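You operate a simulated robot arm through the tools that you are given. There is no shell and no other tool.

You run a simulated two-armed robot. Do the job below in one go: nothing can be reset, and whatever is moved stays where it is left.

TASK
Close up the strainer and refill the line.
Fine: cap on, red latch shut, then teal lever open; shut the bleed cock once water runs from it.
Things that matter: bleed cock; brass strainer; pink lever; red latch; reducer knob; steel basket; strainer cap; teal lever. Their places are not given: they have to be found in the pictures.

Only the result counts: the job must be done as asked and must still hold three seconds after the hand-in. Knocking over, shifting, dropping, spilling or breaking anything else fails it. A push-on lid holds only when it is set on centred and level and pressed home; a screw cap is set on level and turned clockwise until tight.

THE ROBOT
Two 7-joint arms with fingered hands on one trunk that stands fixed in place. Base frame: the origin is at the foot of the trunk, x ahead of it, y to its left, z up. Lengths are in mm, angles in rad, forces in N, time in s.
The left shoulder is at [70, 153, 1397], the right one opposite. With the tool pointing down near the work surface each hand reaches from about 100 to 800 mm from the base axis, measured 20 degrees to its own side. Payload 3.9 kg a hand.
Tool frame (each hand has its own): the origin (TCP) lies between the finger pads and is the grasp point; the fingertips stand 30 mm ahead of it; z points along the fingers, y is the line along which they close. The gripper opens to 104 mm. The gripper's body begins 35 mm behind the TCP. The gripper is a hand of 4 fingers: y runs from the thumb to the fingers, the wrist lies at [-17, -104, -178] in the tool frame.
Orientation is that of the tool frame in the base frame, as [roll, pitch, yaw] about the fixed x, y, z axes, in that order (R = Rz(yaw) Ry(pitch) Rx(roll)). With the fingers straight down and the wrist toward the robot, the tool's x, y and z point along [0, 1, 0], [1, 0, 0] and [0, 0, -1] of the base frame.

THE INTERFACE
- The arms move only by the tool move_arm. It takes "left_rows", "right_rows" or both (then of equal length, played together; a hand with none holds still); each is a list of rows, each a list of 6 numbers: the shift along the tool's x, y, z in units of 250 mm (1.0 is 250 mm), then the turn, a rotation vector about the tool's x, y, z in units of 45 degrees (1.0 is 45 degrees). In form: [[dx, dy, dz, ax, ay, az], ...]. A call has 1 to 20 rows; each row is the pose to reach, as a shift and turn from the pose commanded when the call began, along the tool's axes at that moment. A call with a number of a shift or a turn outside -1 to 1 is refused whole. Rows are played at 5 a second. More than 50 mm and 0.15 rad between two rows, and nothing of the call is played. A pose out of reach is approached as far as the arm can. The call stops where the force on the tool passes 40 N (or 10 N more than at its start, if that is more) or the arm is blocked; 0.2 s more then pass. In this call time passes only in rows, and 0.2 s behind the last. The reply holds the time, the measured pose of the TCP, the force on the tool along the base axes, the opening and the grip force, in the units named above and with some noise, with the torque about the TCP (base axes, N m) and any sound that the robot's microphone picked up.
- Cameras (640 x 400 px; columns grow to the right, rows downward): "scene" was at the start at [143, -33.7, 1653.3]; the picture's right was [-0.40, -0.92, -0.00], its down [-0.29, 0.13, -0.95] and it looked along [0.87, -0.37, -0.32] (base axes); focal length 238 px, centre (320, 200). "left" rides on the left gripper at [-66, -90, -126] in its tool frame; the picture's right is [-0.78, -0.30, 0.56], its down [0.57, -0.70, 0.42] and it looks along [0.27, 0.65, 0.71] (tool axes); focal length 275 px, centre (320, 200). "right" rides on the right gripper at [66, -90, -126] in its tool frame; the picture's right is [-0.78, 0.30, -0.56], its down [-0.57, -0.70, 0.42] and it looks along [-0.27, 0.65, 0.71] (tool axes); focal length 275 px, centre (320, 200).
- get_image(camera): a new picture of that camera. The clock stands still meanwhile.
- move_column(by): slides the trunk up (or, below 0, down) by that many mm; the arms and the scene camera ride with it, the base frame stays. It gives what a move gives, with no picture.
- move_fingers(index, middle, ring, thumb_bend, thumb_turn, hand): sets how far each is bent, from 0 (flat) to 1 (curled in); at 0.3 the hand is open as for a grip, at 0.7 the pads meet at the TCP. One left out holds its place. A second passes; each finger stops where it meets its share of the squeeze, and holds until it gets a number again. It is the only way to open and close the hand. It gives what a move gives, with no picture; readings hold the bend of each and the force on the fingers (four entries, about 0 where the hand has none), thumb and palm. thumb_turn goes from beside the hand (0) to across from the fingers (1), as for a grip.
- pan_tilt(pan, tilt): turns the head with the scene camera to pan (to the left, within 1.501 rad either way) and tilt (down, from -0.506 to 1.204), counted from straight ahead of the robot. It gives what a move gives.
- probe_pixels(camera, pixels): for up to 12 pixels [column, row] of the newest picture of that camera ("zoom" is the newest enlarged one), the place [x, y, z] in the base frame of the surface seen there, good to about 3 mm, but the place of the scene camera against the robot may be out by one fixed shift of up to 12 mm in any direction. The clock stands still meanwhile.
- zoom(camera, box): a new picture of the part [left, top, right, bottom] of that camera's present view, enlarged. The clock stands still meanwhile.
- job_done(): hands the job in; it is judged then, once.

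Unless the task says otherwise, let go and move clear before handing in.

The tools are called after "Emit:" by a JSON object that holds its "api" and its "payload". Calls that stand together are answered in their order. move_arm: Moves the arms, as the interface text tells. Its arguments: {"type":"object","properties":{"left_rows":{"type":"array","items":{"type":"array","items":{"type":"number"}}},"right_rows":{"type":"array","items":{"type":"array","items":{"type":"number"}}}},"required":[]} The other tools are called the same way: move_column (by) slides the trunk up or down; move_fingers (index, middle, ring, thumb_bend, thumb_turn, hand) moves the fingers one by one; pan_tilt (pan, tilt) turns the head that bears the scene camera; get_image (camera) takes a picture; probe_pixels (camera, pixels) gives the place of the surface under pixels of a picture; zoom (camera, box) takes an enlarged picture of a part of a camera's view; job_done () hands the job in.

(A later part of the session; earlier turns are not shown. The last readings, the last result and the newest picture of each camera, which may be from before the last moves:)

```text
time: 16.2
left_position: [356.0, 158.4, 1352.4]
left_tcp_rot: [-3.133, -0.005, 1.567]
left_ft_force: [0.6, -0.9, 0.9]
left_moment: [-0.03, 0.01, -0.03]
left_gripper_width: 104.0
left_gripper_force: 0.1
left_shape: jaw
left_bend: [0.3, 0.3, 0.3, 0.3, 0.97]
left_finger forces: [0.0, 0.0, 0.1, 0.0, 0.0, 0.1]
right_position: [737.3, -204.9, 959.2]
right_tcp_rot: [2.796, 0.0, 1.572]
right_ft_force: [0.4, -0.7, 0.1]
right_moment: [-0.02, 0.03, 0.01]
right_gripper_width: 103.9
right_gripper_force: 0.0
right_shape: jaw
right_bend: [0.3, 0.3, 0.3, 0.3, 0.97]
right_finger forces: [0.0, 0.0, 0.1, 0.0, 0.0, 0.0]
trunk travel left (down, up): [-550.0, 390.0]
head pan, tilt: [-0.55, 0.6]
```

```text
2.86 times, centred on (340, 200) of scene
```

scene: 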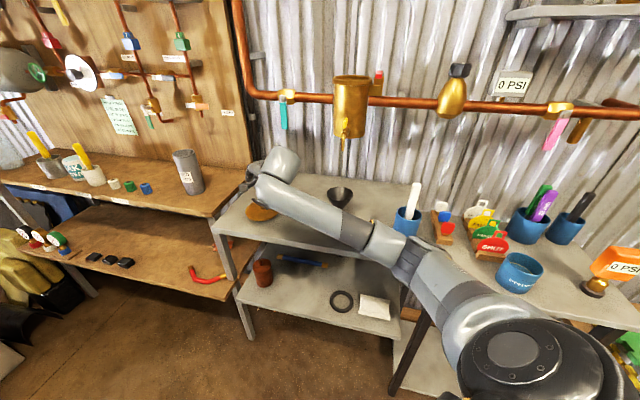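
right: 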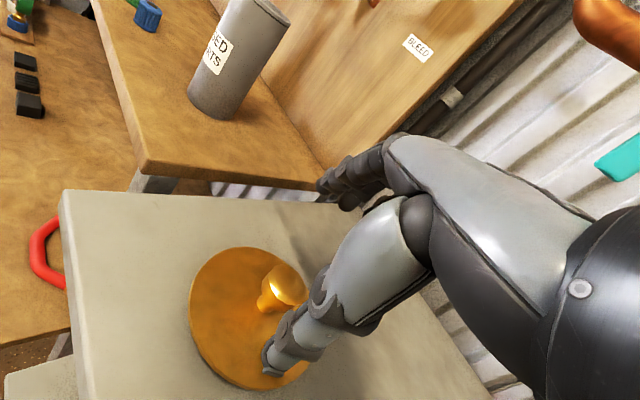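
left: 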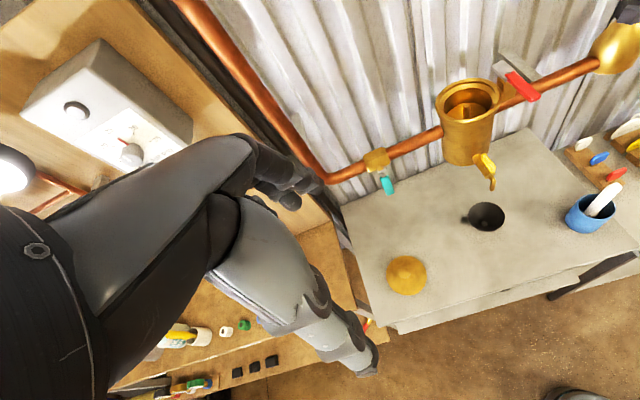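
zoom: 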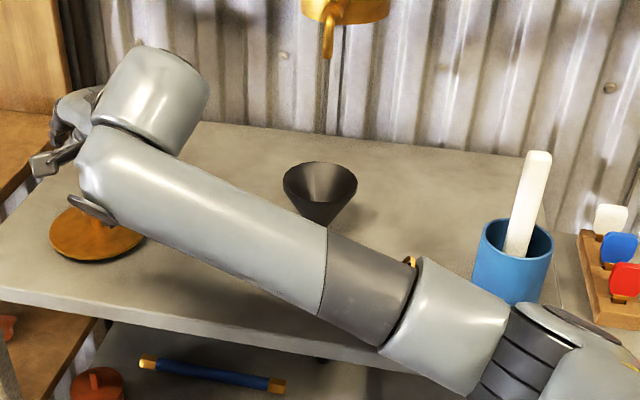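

The forearm clears the cup by about 170 mm, and the funnel and bench are clear too. I'll descend about 45 mm to grasp height, tips just above the cap disc.

Emit:
{"api": "move_arm", "payload": {"right_rows": [[0, -0.015, 0.042, 0, 0, 0], [0, -0.03, 0.084, 0, 0, 0], [0, -0.046, 0.127, 0, 0, 0], [0, -0.06, 0.165, 0, 0, 0]]}}

Emit:
{"api": "get_image", "payload": {"camera": "right"}}

```text
time: 17.2
left_position: [355.6, 158.8, 1354.4]
left_tcp_rot: [-3.135, -0.005, 1.568]
left_ft_force: [0.6, -0.2, 0.4]
left_moment: [0.01, 0.03, 0.01]
left_gripper_width: 104.2
left_gripper_force: 0.1
left_shape: jaw
left_bend: [0.3, 0.3, 0.3, 0.3, 0.97]
left_finger forces: [0.0, 0.0, 0.0, 0.0, 0.1, 0.0]
right_position: [736.0, -205.7, 918.2]
right_tcp_rot: [2.793, -0.001, 1.572]
right_ft_force: [-0.8, -0.5, 4.1]
right_moment: [0.04, 0.17, -0.01]
right_gripper_width: 103.9
right_gripper_force: 0.2
right_shape: jaw
right_bend: [0.3, 0.3, 0.3, 0.29, 0.97]
right_finger forces: [0.0, 0.0, 0.0, 0.0, 3.0, 0.0]
trunk travel left (down, up): [-550.0, 390.0]
head pan, tilt: [-0.55, 0.6]
```

```text
taken
```

right: 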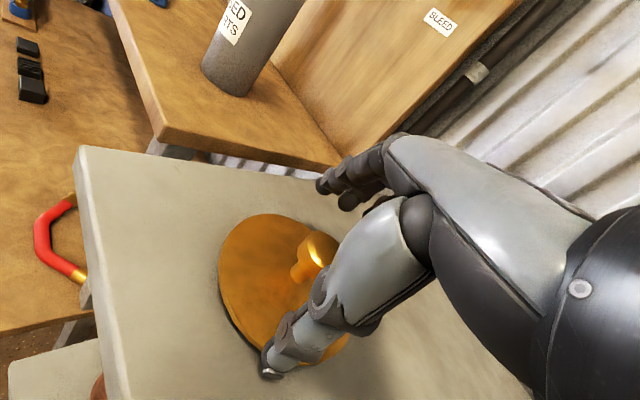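

The thumb tip is just touching the cap disc (3 N) at TCP z 918. I'll lift 4 mm, half-close the fingers, and then settle lower around the knob head.

Emit:
{"api": "move_arm", "payload": {"right_rows": [[0.0, 0.005, -0.015, 0, 0, 0]]}}

Emit:
{"api": "move_fingers", "payload": {"hand": "right", "index": 0.48, "middle": 0.48, "ring": 0.48, "thumb_bend": 0.48, "thumb_turn": 1.0}}

Emit:
{"api": "get_image", "payload": {"camera": "right"}}

```text
time: 17.6
left_position: [356.6, 159.2, 1353.5]
left_tcp_rot: [-3.135, -0.006, 1.566]
left_ft_force: [-0.2, 0.2, 0.0]
left_moment: [-0.01, 0.0, 0.0]
left_gripper_width: 104.0
left_gripper_force: 0.0
left_shape: jaw
left_bend: [0.3, 0.3, 0.3, 0.3, 0.97]
left_finger forces: [0.1, 0.0, 0.0, 0.1, 0.0, 0.0]
right_position: [735.6, -206.4, 920.4]
right_tcp_rot: [2.798, 0.001, 1.572]
right_ft_force: [-0.6, -0.3, 0.7]
right_moment: [0.0, 0.03, -0.01]
right_gripper_width: 103.9
right_gripper_force: 0.1
right_shape: jaw
right_bend: [0.3, 0.3, 0.3, 0.3, 0.97]
right_finger forces: [0.0, 0.1, 0.0, 0.1, 0.6, 0.0]
trunk travel left (down, up): [-550.0, 390.0]
head pan, tilt: [-0.55, 0.6]
```

```text
time: 18.6
left_position: [355.6, 159.8, 1353.7]
left_tcp_rot: [-3.136, -0.006, 1.565]
left_ft_force: [-0.7, -0.2, -0.5]
left_moment: [0.03, -0.01, -0.01]
left_gripper_width: 103.8
left_gripper_force: 0.0
left_shape: jaw
left_bend: [0.3, 0.3, 0.3, 0.3, 0.97]
left_finger forces: [0.0, 0.0, 0.1, 0.0, 0.0, 0.0]
right_position: [734.5, -206.7, 921.3]
right_tcp_rot: [2.796, -0.002, 1.572]
right_ft_force: [0.1, -0.3, 0.5]
right_moment: [0.02, 0.0, 0.01]
right_gripper_width: 59.4
right_gripper_force: 0.0
right_shape: fingers
right_bend: [0.48, 0.48, 0.48, 0.48, 1.0]
right_finger forces: [0.1, 0.1, 0.1, 0.0, 0.1, 0.0]
trunk travel left (down, up): [-550.0, 390.0]
head pan, tilt: [-0.55, 0.6]
```

```text
taken
```

right: 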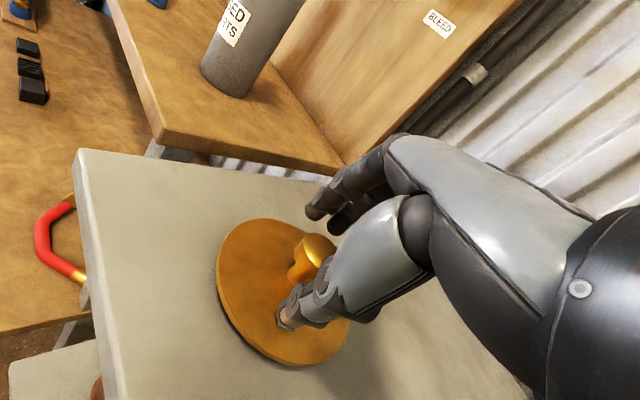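

The knob at (318, 250) now sits between the fingers and thumb and is centred sideways. I'll lower 9 mm and then close on it.

Emit:
{"api": "move_arm", "payload": {"right_rows": [[0, -0.002, 0.019, 0, 0, 0], [0, -0.003, 0.038, 0, 0, 0]]}}

Emit:
{"api": "move_fingers", "payload": {"hand": "right", "index": 0.68, "middle": 0.68, "ring": 0.68, "thumb_bend": 0.68}}

Emit:
{"api": "get_image", "payload": {"camera": "right"}}

```text
time: 19.2
left_position: [349.5, 159.7, 1356.0]
left_tcp_rot: [-3.139, -0.004, 1.567]
left_ft_force: [-0.1, -0.3, 0.2]
left_moment: [-0.02, 0.0, 0.04]
left_gripper_width: 104.1
left_gripper_force: 0.0
left_shape: jaw
left_bend: [0.3, 0.3, 0.3, 0.3, 0.97]
left_finger forces: [0.0, 0.0, 0.1, 0.0, 0.0, 0.0]
right_position: [735.2, -205.4, 917.9]
right_tcp_rot: [2.787, -0.002, 1.571]
right_ft_force: [-6.0, 0.9, 21.1]
right_moment: [0.03, 0.88, -0.01]
right_gripper_width: 62.5
right_gripper_force: 10.7
right_shape: fingers
right_bend: [0.48, 0.48, 0.48, 0.46, 1.0]
right_finger forces: [0.0, 1.2, 0.1, 0.0, 20.3, 0.1]
trunk travel left (down, up): [-550.0, 390.0]
head pan, tilt: [-0.55, 0.6]
```

```text
time: 20.2
left_position: [353.0, 159.1, 1353.7]
left_tcp_rot: [-3.138, -0.005, 1.567]
left_ft_force: [1.0, 0.1, -0.3]
left_moment: [0.03, 0.01, -0.04]
left_gripper_width: 104.0
left_gripper_force: 0.0
left_shape: jaw
left_bend: [0.3, 0.3, 0.3, 0.3, 0.97]
left_finger forces: [0.1, 0.0, 0.1, 0.0, 0.1, 0.1]
right_position: [736.6, -205.7, 913.9]
right_tcp_rot: [2.792, 0.0, 1.572]
right_ft_force: [0.0, -0.5, 15.4]
right_moment: [-0.02, 0.17, -0.01]
right_gripper_width: 17.4
right_gripper_force: 13.7
right_shape: fingers
right_bend: [0.64, 0.65, 0.68, 0.66, 1.0]
right_finger forces: [5.0, 7.9, 0.0, 0.0, 14.1, 0.0]
trunk travel left (down, up): [-550.0, 390.0]
head pan, tilt: [-0.55, 0.6]
```

```text
taken
```

right: 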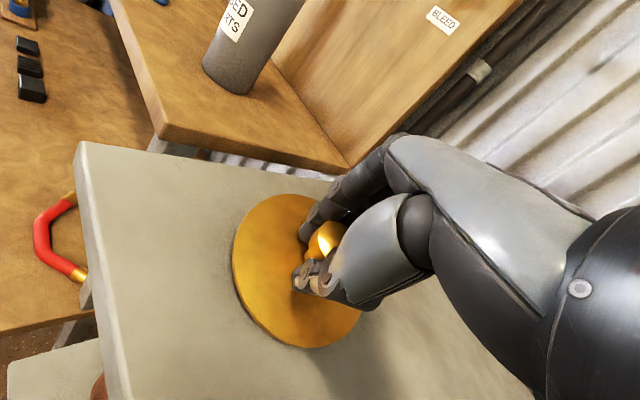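

The fingers closed with index 5.0 N, middle 7.9 N and thumb 14.1 N, at 17.4 mm width. I'll zoom in to see how they sit on the knob.

Emit:
{"api": "zoom", "payload": {"camera": "right", "box": [250, 190, 380, 300]}}

Emit:
{"api": "zoom", "payload": {"camera": "scene", "box": [220, 130, 340, 240]}}

```text
3.64 times, centred on (315, 245) of right
```

zoom: 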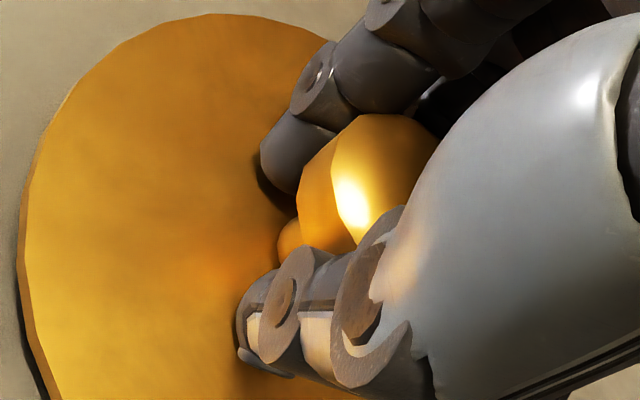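

```text
3.64 times, centred on (280, 185) of scene
```

zoom: 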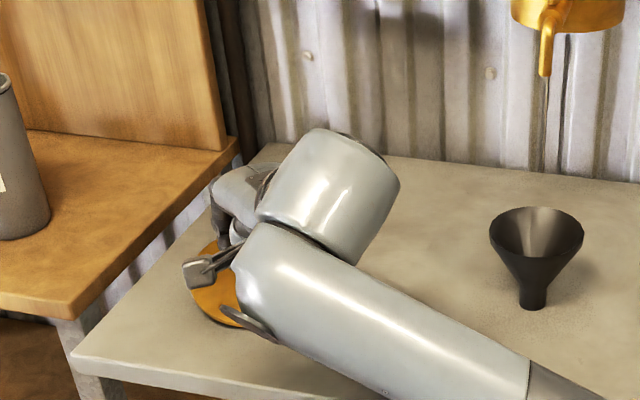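

The thumb and fingers wrap under the knob head. I'll squeeze further for a firm hold, then test-lift slightly.

Emit:
{"api": "move_fingers", "payload": {"hand": "right", "index": 0.8, "middle": 0.8, "ring": 0.8, "thumb_bend": 0.8}}

Emit:
{"api": "get_image", "payload": {"camera": "right"}}

```text
time: 21.2
left_position: [353.8, 159.0, 1354.2]
left_tcp_rot: [-3.135, -0.005, 1.567]
left_ft_force: [0.8, 0.1, 0.5]
left_moment: [0.03, 0.02, -0.02]
left_gripper_width: 104.1
left_gripper_force: 0.0
left_shape: jaw
left_bend: [0.3, 0.3, 0.3, 0.3, 0.97]
left_finger forces: [0.1, 0.1, 0.0, 0.0, 0.0, 0.0]
right_position: [736.3, -205.5, 911.4]
right_tcp_rot: [2.796, -0.002, 1.571]
right_ft_force: [-2.6, 0.0, 5.3]
right_moment: [0.02, 0.25, 0.04]
right_gripper_width: 10.9
right_gripper_force: 30.1
right_shape: fingers
right_bend: [0.72, 0.63, 0.8, 0.73, 1.0]
right_finger forces: [10.8, 10.7, 0.1, 0.0, 38.9, 0.1]
trunk travel left (down, up): [-550.0, 390.0]
head pan, tilt: [-0.55, 0.6]
```

```text
taken
```

right: 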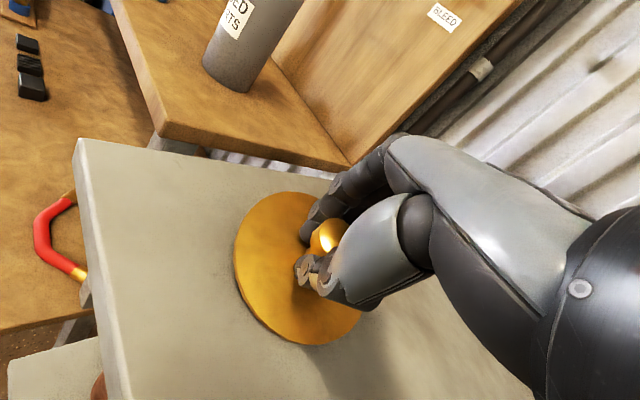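

The grip is now firm at 30 N (thumb 39 N). I'll test-lift by raising the trunk 25 mm and check the cap stays level.

Emit:
{"api": "move_column", "payload": {"by": 25}}

Emit:
{"api": "get_image", "payload": {"camera": "right"}}

Emit:
{"api": "zoom", "payload": {"camera": "right", "box": [220, 180, 380, 360]}}

```text
time: 21.9
left_position: [354.8, 158.7, 1378.4]
left_tcp_rot: [-3.134, -0.004, 1.567]
left_ft_force: [-0.4, -0.1, 0.1]
left_moment: [-0.02, -0.02, -0.03]
left_gripper_width: 104.0
left_gripper_force: 0.1
left_shape: jaw
left_bend: [0.3, 0.3, 0.3, 0.3, 0.97]
left_finger forces: [0.0, 0.0, 0.0, 0.0, 0.0, 0.0]
right_position: [738.6, -206.9, 935.5]
right_tcp_rot: [2.799, -0.002, 1.574]
right_ft_force: [-0.7, -0.3, -2.0]
right_moment: [-0.01, 0.03, -0.02]
right_gripper_width: 10.6
right_gripper_force: 26.5
right_shape: fingers
right_bend: [0.72, 0.63, 0.8, 0.72, 1.0]
right_finger forces: [9.6, 9.5, 0.0, 0.0, 33.1, 0.0]
trunk travel left (down, up): [-575.0, 365.0]
head pan, tilt: [-0.55, 0.6]
```

```text
taken
```

right: 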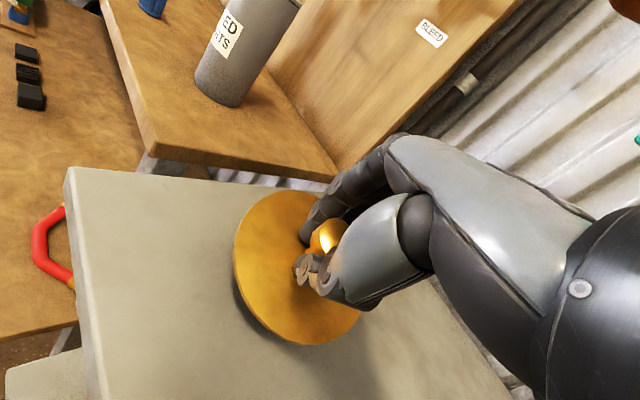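

```text
2.22 times, centred on (300, 270) of right
```

zoom: 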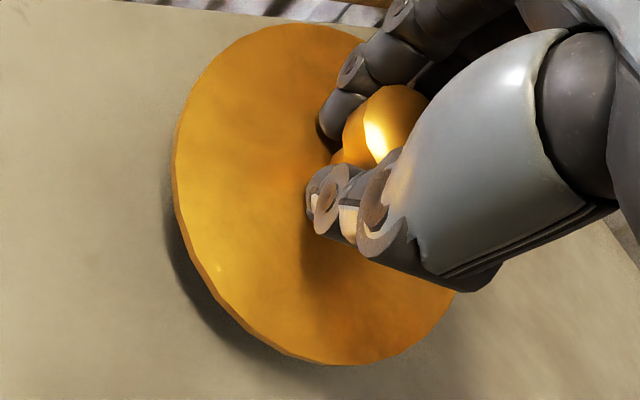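

The cap is off the bench and weighs about 2 N. I'll probe several disc points to check that it hangs level.

Emit:
{"api": "probe_pixels", "payload": {"camera": "zoom", "pixels": [[250, 50], [190, 150], [200, 220], [250, 310], [320, 350], [400, 340], [300, 60], [280, 180], [240, 250], [330, 290], [430, 310], [260, 120]]}}

```text
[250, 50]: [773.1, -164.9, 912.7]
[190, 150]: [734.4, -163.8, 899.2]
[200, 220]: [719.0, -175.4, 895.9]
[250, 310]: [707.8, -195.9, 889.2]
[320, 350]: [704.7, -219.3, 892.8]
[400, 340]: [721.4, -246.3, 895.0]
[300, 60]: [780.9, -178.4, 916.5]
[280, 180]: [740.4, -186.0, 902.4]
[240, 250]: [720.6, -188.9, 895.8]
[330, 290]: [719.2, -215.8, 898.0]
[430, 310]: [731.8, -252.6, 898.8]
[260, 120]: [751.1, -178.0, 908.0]
```

The disc slopes about 18° and so lines up with the tool's tilt, which means levelling the tool will level the cap. I'll raise the trunk to carry the cap above rim height.

Emit:
{"api": "move_column", "payload": {"by": 360}}

Emit:
{"api": "get_image", "payload": {"camera": "scene"}}

Emit:
{"api": "get_image", "payload": {"camera": "right"}}

```text
time: 25.4
left_position: [355.2, 159.1, 1738.5]
left_tcp_rot: [-3.135, -0.007, 1.567]
left_ft_force: [-0.5, -0.4, -0.3]
left_moment: [-0.02, 0.01, 0.0]
left_gripper_width: 103.9
left_gripper_force: 0.0
left_shape: jaw
left_bend: [0.3, 0.3, 0.3, 0.3, 0.97]
left_finger forces: [0.0, 0.0, 0.1, 0.0, 0.1, 0.0]
right_position: [739.2, -204.9, 1296.8]
right_tcp_rot: [2.797, -0.003, 1.575]
right_ft_force: [0.7, 0.3, -2.7]
right_moment: [0.0, 0.04, 0.0]
right_gripper_width: 10.1
right_gripper_force: 26.0
right_shape: fingers
right_bend: [0.72, 0.63, 0.8, 0.72, 1.0]
right_finger forces: [9.7, 9.4, 0.0, 0.1, 32.9, 0.0]
trunk travel left (down, up): [-935.0, 5.0]
head pan, tilt: [-0.55, 0.6]
```

```text
taken
```

scene: 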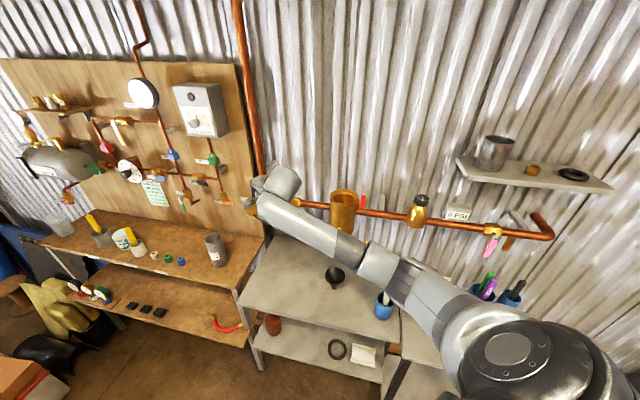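

```text
taken
```

right: 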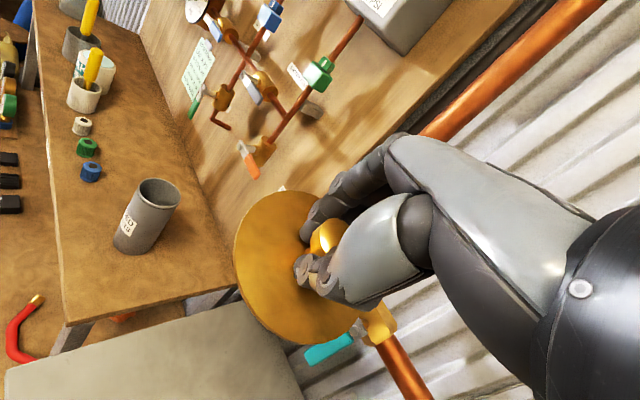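

The cap is still firmly held at TCP (739, -205, 1297). I'll raise it 35 mm and level the tool.

Emit:
{"api": "move_arm", "payload": {"right_rows": [[0, 0.012, -0.033, 0.11, 0, 0], [0, 0.024, -0.066, 0.22, 0, 0], [0, 0.036, -0.1, 0.33, 0, 0], [0, 0.047, -0.132, 0.438, 0, 0]]}}

Emit:
{"api": "get_image", "payload": {"camera": "right"}}

Emit:
{"api": "probe_pixels", "payload": {"camera": "right", "pixels": [[275, 200], [250, 215], [242, 250], [248, 290], [270, 325], [300, 338], [330, 335], [280, 230], [265, 260], [290, 305], [320, 310], [350, 325]]}}

```text
time: 26.4
left_position: [356.7, 158.6, 1738.2]
left_tcp_rot: [-3.134, -0.005, 1.567]
left_ft_force: [0.8, 0.5, -1.2]
left_moment: [-0.01, 0.01, -0.01]
left_gripper_width: 104.0
left_gripper_force: 0.1
left_shape: jaw
left_bend: [0.3, 0.3, 0.3, 0.3, 0.97]
left_finger forces: [0.0, 0.0, 0.0, 0.0, 0.0, 0.0]
right_position: [738.8, -205.9, 1332.3]
right_tcp_rot: [-3.14, 0.0, 1.576]
right_ft_force: [-1.0, 0.0, -2.7]
right_moment: [0.03, -0.01, 0.01]
right_gripper_width: 10.3
right_gripper_force: 24.3
right_shape: fingers
right_bend: [0.72, 0.63, 0.8, 0.72, 1.0]
right_finger forces: [9.3, 9.7, 0.1, 0.0, 29.6, 0.0]
trunk travel left (down, up): [-935.0, 5.0]
head pan, tilt: [-0.55, 0.6]
```

```text
taken
```

right: 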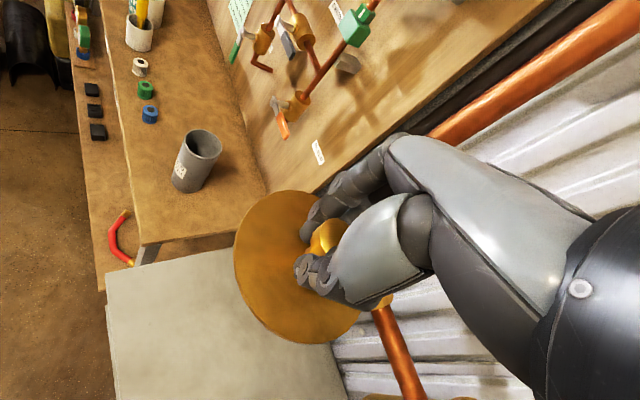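

```text
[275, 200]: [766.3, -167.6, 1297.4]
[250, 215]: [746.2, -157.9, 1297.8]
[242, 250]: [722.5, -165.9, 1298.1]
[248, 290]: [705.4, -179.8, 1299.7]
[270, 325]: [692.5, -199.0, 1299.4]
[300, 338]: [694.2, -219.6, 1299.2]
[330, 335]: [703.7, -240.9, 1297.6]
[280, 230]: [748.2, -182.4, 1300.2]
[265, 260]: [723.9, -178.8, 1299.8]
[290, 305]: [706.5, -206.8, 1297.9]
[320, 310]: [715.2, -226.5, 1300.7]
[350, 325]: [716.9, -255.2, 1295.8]
```

The cap is now level, with disc z 1296–1300 all round. I'll find its centre relative to the TCP by probing close to its edge.

Emit:
{"api": "zoom", "payload": {"camera": "right", "box": [220, 180, 380, 360]}}

Emit:
{"api": "probe_pixels", "payload": {"camera": "zoom", "pixels": [[300, 30], [240, 50], [205, 85], [182, 130], [177, 170], [185, 215], [205, 265], [235, 305], [280, 340], [330, 356], [390, 355], [440, 320]]}}

```text
2.22 times, centred on (300, 270) of right
```

zoom: 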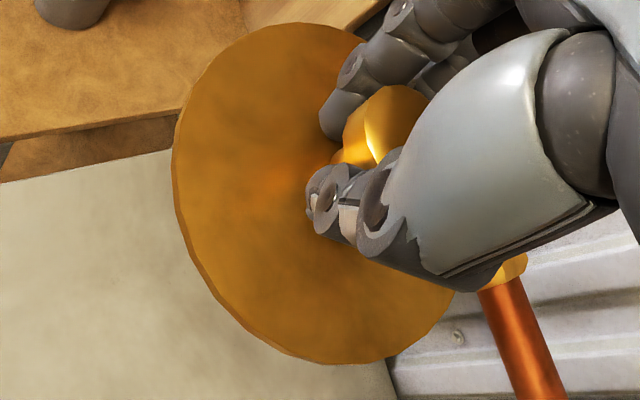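

```text
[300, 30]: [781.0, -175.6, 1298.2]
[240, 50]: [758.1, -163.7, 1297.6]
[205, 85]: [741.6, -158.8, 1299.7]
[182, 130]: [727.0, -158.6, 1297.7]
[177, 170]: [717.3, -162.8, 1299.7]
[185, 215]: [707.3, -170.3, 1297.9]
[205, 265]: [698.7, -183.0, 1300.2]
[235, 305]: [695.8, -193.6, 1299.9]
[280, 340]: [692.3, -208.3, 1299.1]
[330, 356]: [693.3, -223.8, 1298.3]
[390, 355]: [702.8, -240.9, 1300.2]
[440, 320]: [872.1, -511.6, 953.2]
```

The cap centre is within about 3 mm of the TCP axis. I'll carry the cap toward the strainer at this height, turning the wrist clockwise to keep it in reach.

Emit:
{"api": "move_arm", "payload": {"right_rows": [[-0.137, -0.023, 0, 0, 0, 0.077], [-0.274, -0.046, 0, 0, 0, 0.154], [-0.411, -0.069, 0, 0, 0, 0.231], [-0.549, -0.091, 0, 0, 0, 0.308], [-0.686, -0.114, 0, 0, 0, 0.385], [-0.823, -0.137, 0, 0, 0, 0.462], [-0.96, -0.16, 0, 0, 0, 0.54]]}}

Emit:
{"api": "get_image", "payload": {"camera": "right"}}

Emit:
{"api": "get_image", "payload": {"camera": "scene"}}

```text
time: 28.0
left_position: [355.5, 157.4, 1737.0]
left_tcp_rot: [-3.135, -0.007, 1.568]
left_ft_force: [0.7, -0.2, 0.2]
left_moment: [0.02, 0.03, -0.01]
left_gripper_width: 104.0
left_gripper_force: 0.1
left_shape: jaw
left_bend: [0.3, 0.3, 0.3, 0.3, 0.97]
left_finger forces: [0.1, 0.0, 0.0, 0.0, 0.0, 0.0]
right_position: [697.8, -448.5, 1328.9]
right_tcp_rot: [3.141, 0.0, 1.146]
right_ft_force: [-0.5, 0.0, -2.2]
right_moment: [0.02, 0.0, 0.01]
right_gripper_width: 10.0
right_gripper_force: 23.8
right_shape: fingers
right_bend: [0.72, 0.63, 0.8, 0.72, 1.0]
right_finger forces: [9.2, 9.6, 0.0, 0.1, 28.4, 0.0]
trunk travel left (down, up): [-935.0, 5.0]
head pan, tilt: [-0.55, 0.6]
```

```text
taken
```

right: 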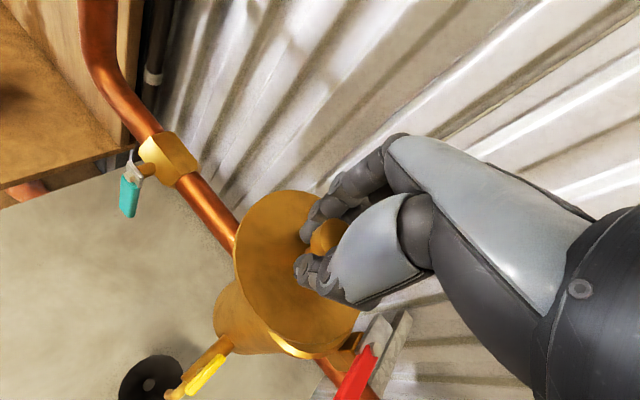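

```text
taken
```

scene: 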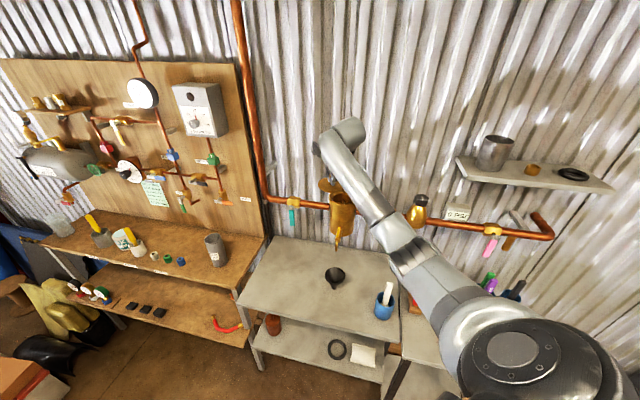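

The cap is approaching the strainer and the wrist stays in reach. I'll make the final shift over the bowl at the same height.

Emit:
{"api": "move_arm", "payload": {"right_rows": [[-0.084, 0.022, 0, 0, 0, 0.05], [-0.168, 0.044, 0, 0, 0, 0.1]]}}

Emit:
{"api": "get_image", "payload": {"camera": "right"}}

Emit:
{"api": "zoom", "payload": {"camera": "scene", "box": [290, 140, 410, 250]}}

```text
time: 28.6
left_position: [355.0, 156.3, 1739.1]
left_tcp_rot: [-3.134, -0.007, 1.568]
left_ft_force: [-0.4, -0.4, 0.3]
left_moment: [0.02, -0.02, 0.02]
left_gripper_width: 104.1
left_gripper_force: 0.0
left_shape: jaw
left_bend: [0.3, 0.3, 0.3, 0.3, 0.97]
left_finger forces: [0.0, 0.0, 0.0, 0.0, 0.1, 0.1]
right_position: [691.8, -492.3, 1328.8]
right_tcp_rot: [3.141, -0.002, 1.071]
right_ft_force: [0.5, 0.2, -2.2]
right_moment: [0.02, -0.02, -0.01]
right_gripper_width: 10.2
right_gripper_force: 24.0
right_shape: fingers
right_bend: [0.72, 0.63, 0.8, 0.72, 1.0]
right_finger forces: [9.3, 9.6, 0.0, 0.0, 28.2, 0.0]
trunk travel left (down, up): [-935.0, 5.0]
head pan, tilt: [-0.55, 0.6]
```

```text
taken
```

right: 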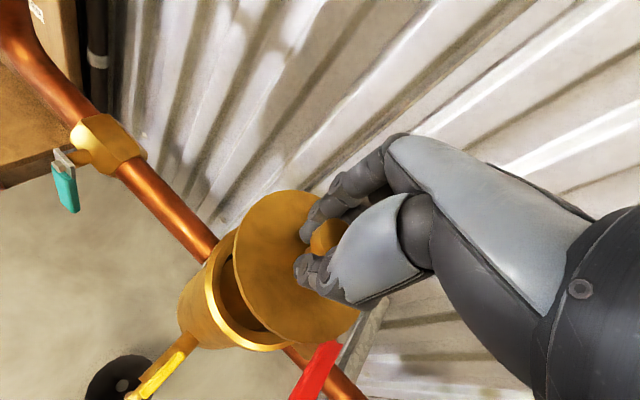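

```text
3.64 times, centred on (350, 195) of scene
```

zoom: 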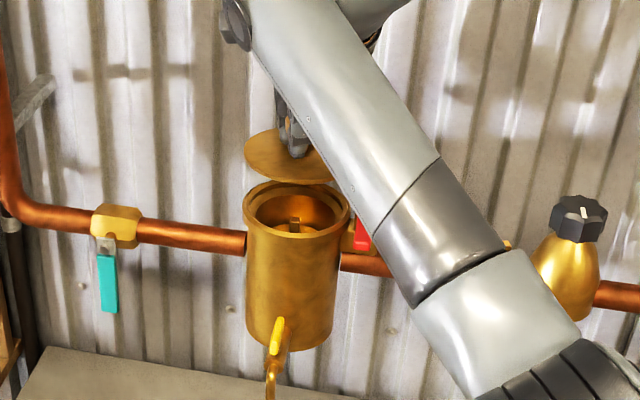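

The cap now hovers above the bowl in both views. I'll probe the edges of both the cap and the rim with the right camera to line up their centres.

Emit:
{"api": "zoom", "payload": {"camera": "right", "box": [180, 180, 380, 360]}}

Emit:
{"api": "probe_pixels", "payload": {"camera": "zoom", "pixels": [[305, 27], [260, 50], [232, 85], [216, 125], [213, 165], [222, 215], [245, 265], [275, 305], [315, 335], [365, 352], [415, 348], [450, 325]]}}

Emit:
{"api": "probe_pixels", "payload": {"camera": "zoom", "pixels": [[205, 148], [170, 180], [155, 220], [157, 260], [170, 300], [190, 330], [215, 355], [250, 370], [280, 373], [185, 165], [160, 240], [230, 363]]}}

```text
2.22 times, centred on (280, 270) of right
```

zoom: 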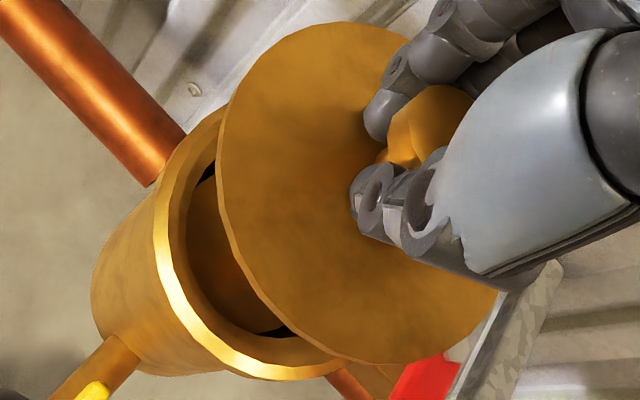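

```text
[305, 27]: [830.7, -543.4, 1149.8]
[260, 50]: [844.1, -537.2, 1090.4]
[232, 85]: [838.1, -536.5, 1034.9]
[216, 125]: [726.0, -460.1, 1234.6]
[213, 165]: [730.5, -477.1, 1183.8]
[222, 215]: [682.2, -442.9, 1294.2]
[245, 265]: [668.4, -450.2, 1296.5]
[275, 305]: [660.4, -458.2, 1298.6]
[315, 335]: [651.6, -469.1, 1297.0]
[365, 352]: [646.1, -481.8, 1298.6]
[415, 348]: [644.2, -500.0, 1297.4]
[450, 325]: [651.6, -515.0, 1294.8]
```

```text
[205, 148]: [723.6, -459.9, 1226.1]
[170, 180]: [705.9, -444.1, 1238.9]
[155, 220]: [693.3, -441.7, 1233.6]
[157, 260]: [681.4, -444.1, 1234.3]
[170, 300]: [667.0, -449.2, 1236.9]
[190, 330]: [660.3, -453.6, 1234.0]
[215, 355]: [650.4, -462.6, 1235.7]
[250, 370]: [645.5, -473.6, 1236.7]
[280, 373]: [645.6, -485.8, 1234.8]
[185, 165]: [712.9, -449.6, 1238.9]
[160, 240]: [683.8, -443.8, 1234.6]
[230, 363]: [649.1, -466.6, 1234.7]
```

From this camera the rim centre comes out near (692.5, -493) and the cap centre near (694.5, -494.5). I'll cross-check with the scene camera, where any fixed shift cancels out.

Emit:
{"api": "zoom", "payload": {"camera": "scene", "box": [320, 165, 384, 205]}}

Emit:
{"api": "probe_pixels", "payload": {"camera": "zoom", "pixels": [[155, 100], [175, 130], [210, 160], [260, 180], [310, 188], [350, 180], [200, 70], [240, 60], [160, 80], [230, 110], [300, 130], [250, 90]]}}

Emit:
{"api": "probe_pixels", "payload": {"camera": "zoom", "pixels": [[150, 240], [165, 270], [200, 300], [250, 320], [300, 325], [350, 315], [390, 290], [405, 255], [175, 210], [385, 230], [355, 208], [210, 195]]}}

```text
10.00 times, centred on (352, 185) of scene
```

zoom: 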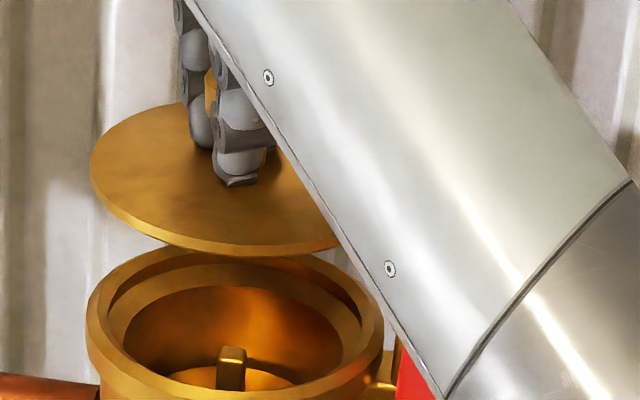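

```text
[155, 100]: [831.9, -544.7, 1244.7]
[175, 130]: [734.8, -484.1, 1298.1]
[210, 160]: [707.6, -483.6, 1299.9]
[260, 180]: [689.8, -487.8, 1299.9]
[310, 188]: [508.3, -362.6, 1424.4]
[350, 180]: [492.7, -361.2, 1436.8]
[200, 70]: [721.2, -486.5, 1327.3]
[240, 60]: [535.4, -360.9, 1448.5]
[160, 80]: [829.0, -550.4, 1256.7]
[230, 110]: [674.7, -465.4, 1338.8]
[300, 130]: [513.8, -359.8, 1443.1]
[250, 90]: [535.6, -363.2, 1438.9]
```

```text
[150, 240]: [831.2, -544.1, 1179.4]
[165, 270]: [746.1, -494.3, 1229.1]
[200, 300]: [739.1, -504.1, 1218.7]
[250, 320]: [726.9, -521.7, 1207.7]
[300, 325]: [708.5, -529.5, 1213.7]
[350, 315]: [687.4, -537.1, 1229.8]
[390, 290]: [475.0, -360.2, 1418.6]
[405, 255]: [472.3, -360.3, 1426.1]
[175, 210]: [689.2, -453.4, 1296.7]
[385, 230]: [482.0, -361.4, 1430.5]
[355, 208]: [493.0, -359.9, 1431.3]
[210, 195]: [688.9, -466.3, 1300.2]
```

Sideways the two ellipses agree to within about 1 mm (left extremes at x≈90 and x≈87). I'll check the fore-aft direction with a wider zoom.

Emit:
{"api": "zoom", "payload": {"camera": "scene", "box": [312, 168, 376, 208]}}

Emit:
{"api": "zoom", "payload": {"camera": "scene", "box": [312, 180, 376, 220]}}

```text
10.00 times, centred on (344, 188) of scene
```

zoom: 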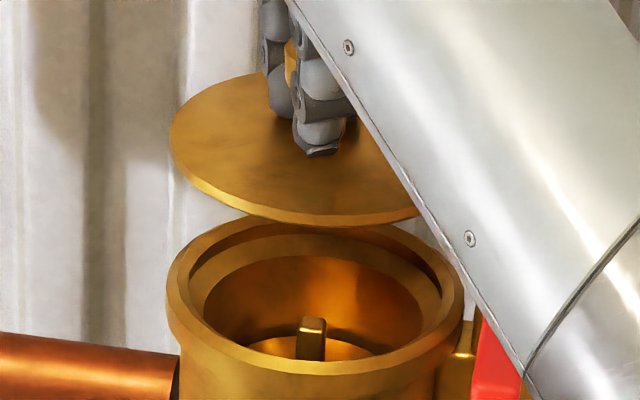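

```text
10.00 times, centred on (344, 200) of scene
```

zoom: 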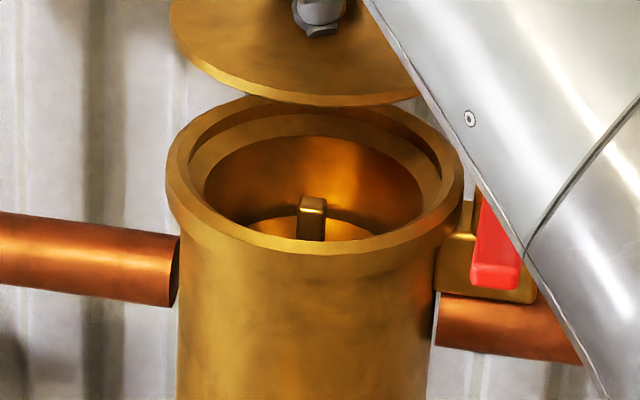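

The scene view agrees with the right camera: the cap sits about 3 mm too far toward the wall. I'll shift it back 3 mm along tool y, then lower 38 mm and recheck.

Emit:
{"api": "move_arm", "payload": {"right_rows": [[0, -0.012, 0.05, 0, 0, 0], [0, -0.012, 0.1, 0, 0, 0], [0, -0.012, 0.15, 0, 0, 0]]}}

Emit:
{"api": "get_image", "payload": {"camera": "right"}}

Emit:
{"api": "zoom", "payload": {"camera": "scene", "box": [312, 168, 376, 208]}}

Emit:
{"api": "zoom", "payload": {"camera": "right", "box": [190, 180, 370, 360]}}

```text
time: 29.4
left_position: [356.4, 158.0, 1739.4]
left_tcp_rot: [-3.136, -0.004, 1.566]
left_ft_force: [0.8, -0.5, 0.3]
left_moment: [-0.03, -0.05, 0.02]
left_gripper_width: 104.0
left_gripper_force: 0.1
left_shape: jaw
left_bend: [0.3, 0.3, 0.3, 0.3, 0.97]
left_finger forces: [0.0, 0.1, 0.0, 0.1, 0.1, 0.1]
right_position: [689.9, -489.4, 1292.2]
right_tcp_rot: [-3.141, -0.002, 1.07]
right_ft_force: [-0.4, -0.1, -2.3]
right_moment: [0.02, 0.04, 0.03]
right_gripper_width: 10.2
right_gripper_force: 23.1
right_shape: fingers
right_bend: [0.72, 0.63, 0.8, 0.72, 1.0]
right_finger forces: [9.1, 9.7, 0.0, 0.0, 28.2, 0.0]
trunk travel left (down, up): [-935.0, 5.0]
head pan, tilt: [-0.55, 0.6]
```

```text
taken
```

right: 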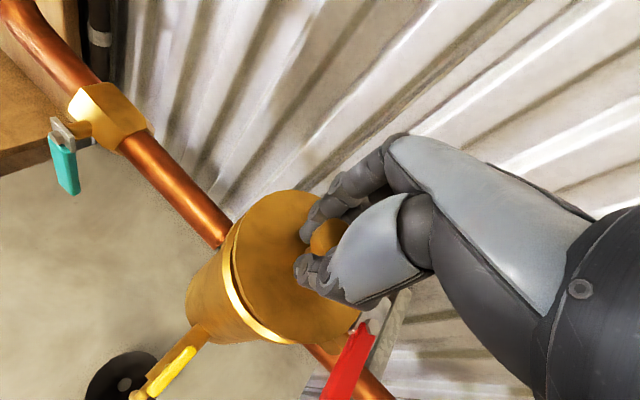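

```text
10.00 times, centred on (344, 188) of scene
```

zoom: 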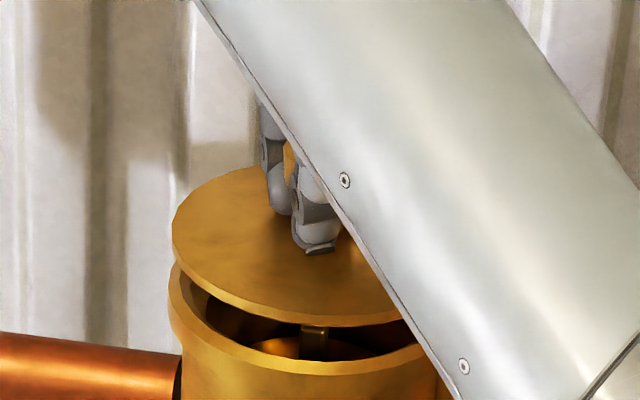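

```text
2.22 times, centred on (280, 270) of right
```

zoom: 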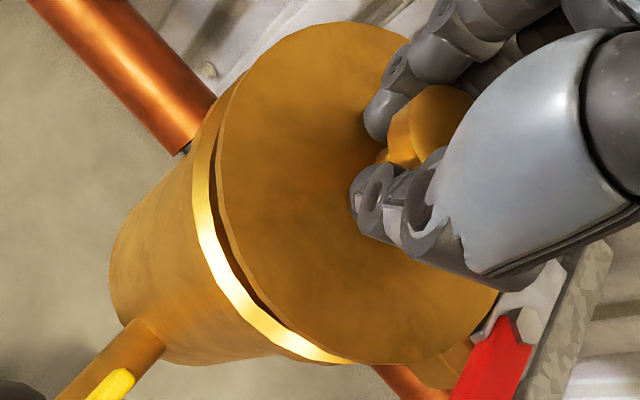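

The cap now lines up with the rim in both views: scene left extremes are 171 and 167, and the fore-aft offset is about 0.5 mm. I'll lower in small steps while watching the force.

Emit:
{"api": "move_arm", "payload": {"right_rows": [[0.002, 0, 0.02, 0, 0, 0], [0.002, 0, 0.04, 0, 0, 0], [0.002, 0, 0.05, 0, 0, 0]]}}

Emit:
{"api": "zoom", "payload": {"camera": "scene", "box": [312, 168, 376, 208]}}

Emit:
{"api": "zoom", "payload": {"camera": "right", "box": [190, 180, 370, 360]}}

```text
time: 30.2
left_position: [355.6, 158.1, 1737.9]
left_tcp_rot: [-3.135, -0.006, 1.568]
left_ft_force: [0.1, -0.7, -0.3]
left_moment: [0.0, -0.03, 0.04]
left_gripper_width: 103.9
left_gripper_force: 0.1
left_shape: jaw
left_bend: [0.3, 0.3, 0.3, 0.3, 0.97]
left_finger forces: [0.0, 0.0, 0.1, 0.0, 0.0, 0.1]
right_position: [690.0, -488.2, 1279.8]
right_tcp_rot: [3.142, -0.001, 1.07]
right_ft_force: [0.1, -0.1, -1.9]
right_moment: [-0.02, 0.03, -0.02]
right_gripper_width: 10.2
right_gripper_force: 23.2
right_shape: fingers
right_bend: [0.72, 0.63, 0.8, 0.72, 1.0]
right_finger forces: [9.1, 9.6, 0.0, 0.0, 28.2, 0.0]
trunk travel left (down, up): [-935.0, 5.0]
head pan, tilt: [-0.55, 0.6]
```

```text
10.00 times, centred on (344, 188) of scene
```

zoom: 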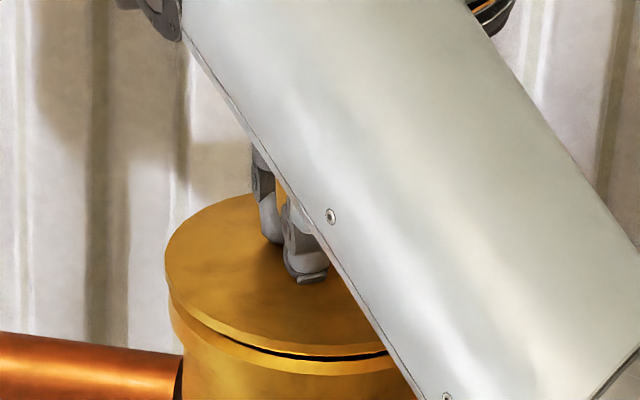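

```text
2.22 times, centred on (280, 270) of right
```

zoom: 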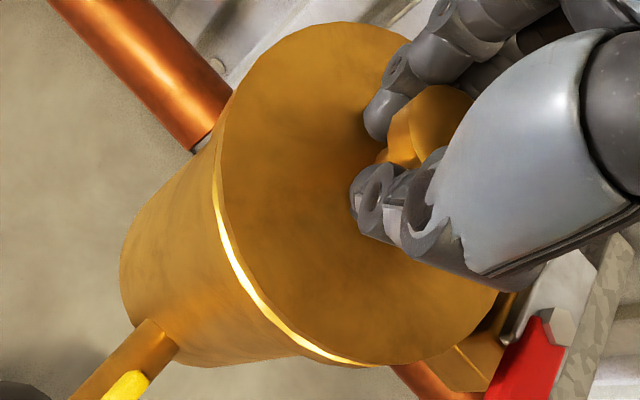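

The cap is about 11 mm above its seat and still centred to within 1 mm. I'll nudge 0.7 mm right and keep going down to contact.

Emit:
{"api": "move_arm", "payload": {"right_rows": [[-0.003, 0, 0.008, 0, 0, 0], [-0.003, 0, 0.016, 0, 0, 0], [-0.003, 0, 0.024, 0, 0, 0], [-0.003, 0, 0.03, 0, 0, 0]]}}

Emit:
{"api": "zoom", "payload": {"camera": "scene", "box": [312, 168, 376, 208]}}

Emit:
{"api": "zoom", "payload": {"camera": "right", "box": [190, 180, 370, 360]}}

```text
time: 31.2
left_position: [354.7, 158.4, 1739.9]
left_tcp_rot: [-3.133, -0.005, 1.568]
left_ft_force: [0.3, -0.3, -1.2]
left_moment: [-0.02, 0.0, -0.02]
left_gripper_width: 104.0
left_gripper_force: 0.0
left_shape: jaw
left_bend: [0.3, 0.3, 0.3, 0.3, 0.97]
left_finger forces: [0.0, 0.0, 0.1, 0.1, 0.0, 0.0]
right_position: [688.7, -487.9, 1274.2]
right_tcp_rot: [3.139, -0.003, 1.068]
right_ft_force: [1.1, -0.7, 0.7]
right_moment: [-0.17, -0.17, 0.02]
right_gripper_width: 9.8
right_gripper_force: 25.0
right_shape: fingers
right_bend: [0.72, 0.63, 0.8, 0.72, 1.0]
right_finger forces: [9.9, 13.9, 0.0, 0.1, 25.6, 0.1]
trunk travel left (down, up): [-935.0, 5.0]
head pan, tilt: [-0.55, 0.6]
```

```text
10.00 times, centred on (344, 188) of scene
```

zoom: 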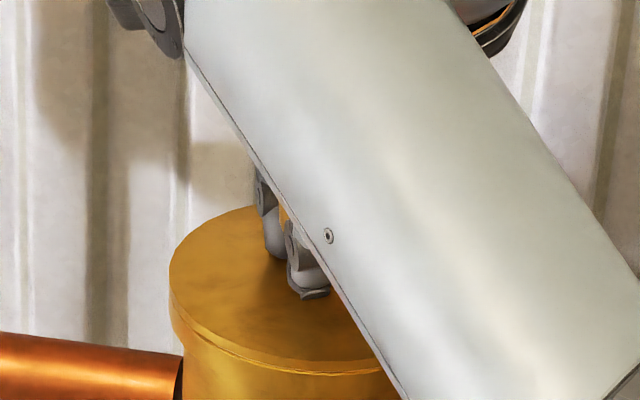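

```text
2.22 times, centred on (280, 270) of right
```

zoom: 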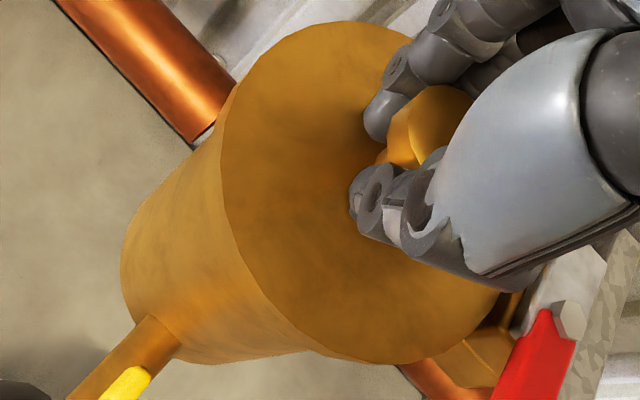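

Contact has begun: the weight is off and the TCP is at 1274, which puts the disc at rim level. I'll press the cap home in small steps.

Emit:
{"api": "move_arm", "payload": {"right_rows": [[0, 0, 0.006, 0, 0, 0], [0, 0, 0.012, 0, 0, 0], [0, 0, 0.018, 0, 0, 0], [0, 0, 0.024, 0, 0, 0], [0, 0, 0.03, 0, 0, 0], [0, 0, 0.036, 0, 0, 0]]}}

Emit:
{"api": "zoom", "payload": {"camera": "scene", "box": [312, 168, 376, 208]}}

Emit:
{"api": "zoom", "payload": {"camera": "right", "box": [190, 180, 370, 360]}}

```text
time: 32.6
left_position: [350.1, 159.4, 1739.9]
left_tcp_rot: [-3.139, -0.003, 1.566]
left_ft_force: [0.1, 0.0, 0.2]
left_moment: [-0.02, 0.01, 0.03]
left_gripper_width: 103.9
left_gripper_force: 0.0
left_shape: jaw
left_bend: [0.3, 0.3, 0.3, 0.3, 0.97]
left_finger forces: [0.1, 0.0, 0.1, 0.0, 0.0, 0.1]
right_position: [686.2, -487.0, 1273.5]
right_tcp_rot: [3.123, -0.002, 1.069]
right_ft_force: [8.6, -9.8, 34.6]
right_moment: [-0.33, -0.4, 0.01]
right_gripper_width: 9.8
right_gripper_force: 38.2
right_shape: fingers
right_bend: [0.73, 0.61, 0.8, 0.73, 1.0]
right_finger forces: [26.6, 21.3, 0.1, 0.0, 27.3, 0.0]
trunk travel left (down, up): [-935.0, 5.0]
head pan, tilt: [-0.55, 0.6]
```

```text
10.00 times, centred on (344, 188) of scene
```

zoom: 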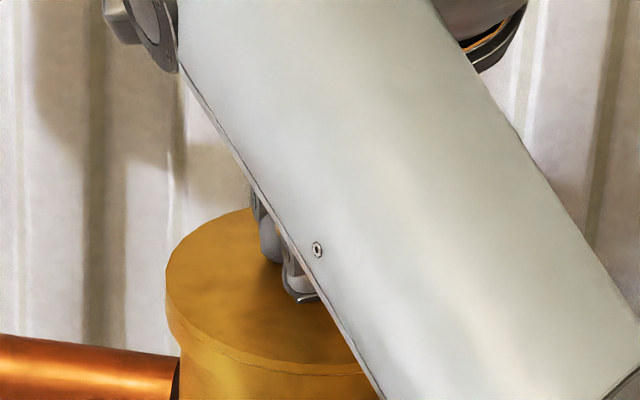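

```text
2.22 times, centred on (280, 270) of right
```

zoom: 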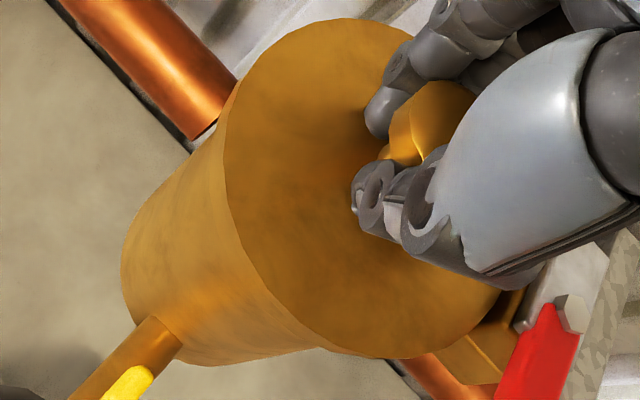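

The press reached 35 N with the cap looking flush and TCP z at 1273.5. I'll probe the cap disc for levelness and height.

Emit:
{"api": "probe_pixels", "payload": {"camera": "zoom", "pixels": [[330, 30], [260, 70], [235, 120], [232, 170], [245, 230], [280, 290], [320, 330], [380, 350], [440, 345], [300, 150], [320, 260], [400, 310]]}}

Emit:
{"api": "zoom", "payload": {"camera": "scene", "box": [320, 185, 360, 215]}}

```text
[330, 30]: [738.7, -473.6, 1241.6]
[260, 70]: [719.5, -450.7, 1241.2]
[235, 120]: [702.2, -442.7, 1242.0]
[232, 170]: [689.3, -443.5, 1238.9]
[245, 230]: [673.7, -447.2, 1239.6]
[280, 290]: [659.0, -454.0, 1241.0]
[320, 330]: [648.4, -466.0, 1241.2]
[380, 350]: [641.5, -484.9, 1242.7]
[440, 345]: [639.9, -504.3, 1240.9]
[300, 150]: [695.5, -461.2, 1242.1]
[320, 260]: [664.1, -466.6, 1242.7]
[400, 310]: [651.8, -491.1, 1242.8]
```

```text
13.33 times, centred on (340, 200) of scene
```

zoom: 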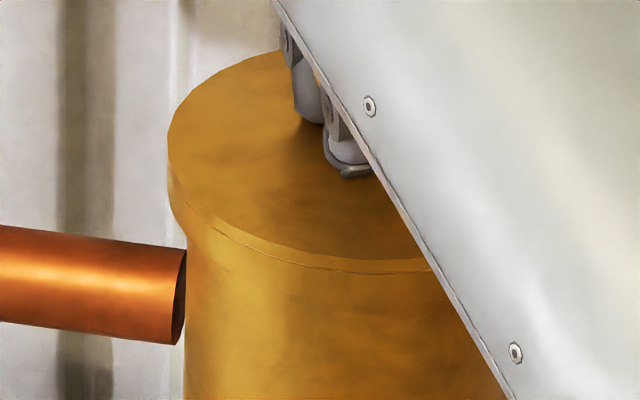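

The disc is level at z≈1241 (rim 1237 plus about 4 mm of disc), and its fitted centre of (691, -493.5) matches the rim. I'll ease off the press and open the fingers.

Emit:
{"api": "move_arm", "payload": {"right_rows": [[0, 0, -0.012, 0, 0, 0], [0, 0, -0.024, 0, 0, 0]]}}

Emit:
{"api": "move_fingers", "payload": {"hand": "right", "index": 0.5, "middle": 0.5, "ring": 0.5, "thumb_bend": 0.5}}

Emit:
{"api": "get_image", "payload": {"camera": "right"}}

```text
time: 33.2
left_position: [352.6, 159.5, 1739.2]
left_tcp_rot: [-3.137, -0.005, 1.566]
left_ft_force: [-0.2, -0.4, -0.6]
left_moment: [-0.01, 0.01, 0.02]
left_gripper_width: 104.0
left_gripper_force: 0.0
left_shape: jaw
left_bend: [0.3, 0.3, 0.3, 0.3, 0.97]
left_finger forces: [0.0, 0.0, 0.0, 0.0, 0.0, 0.0]
right_position: [687.4, -485.4, 1273.6]
right_tcp_rot: [3.136, -0.003, 1.071]
right_ft_force: [7.7, -7.4, 23.2]
right_moment: [-0.46, -0.63, -0.03]
right_gripper_width: 9.3
right_gripper_force: 34.6
right_shape: fingers
right_bend: [0.73, 0.61, 0.8, 0.73, 1.0]
right_finger forces: [27.0, 20.8, 0.1, 0.0, 22.6, 0.0]
trunk travel left (down, up): [-935.0, 5.0]
head pan, tilt: [-0.55, 0.6]
```

```text
time: 34.2
left_position: [348.9, 165.1, 1739.1]
left_tcp_rot: [-3.137, -0.002, 1.569]
left_ft_force: [-0.4, 0.7, 0.5]
left_moment: [0.01, 0.02, 0.02]
left_gripper_width: 104.0
left_gripper_force: 0.0
left_shape: jaw
left_bend: [0.3, 0.3, 0.3, 0.3, 0.97]
left_finger forces: [0.0, 0.0, 0.0, 0.1, 0.0, 0.0]
right_position: [684.6, -483.5, 1276.2]
right_tcp_rot: [3.135, -0.003, 1.072]
right_ft_force: [-2.2, 3.0, 21.8]
right_moment: [-0.23, -0.59, 0.07]
right_gripper_width: 51.2
right_gripper_force: 11.6
right_shape: fingers
right_bend: [0.52, 0.51, 0.5, 0.5, 1.0]
right_finger forces: [10.2, 12.0, 0.0, 0.0, 0.0, 0.0]
trunk travel left (down, up): [-935.0, 5.0]
head pan, tilt: [-0.55, 0.6]
```

```text
taken
```

right: 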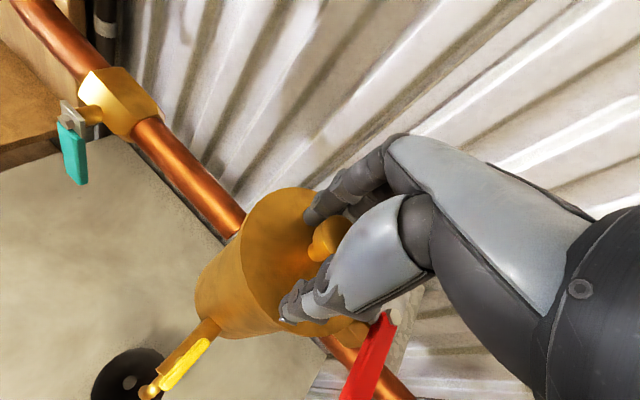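

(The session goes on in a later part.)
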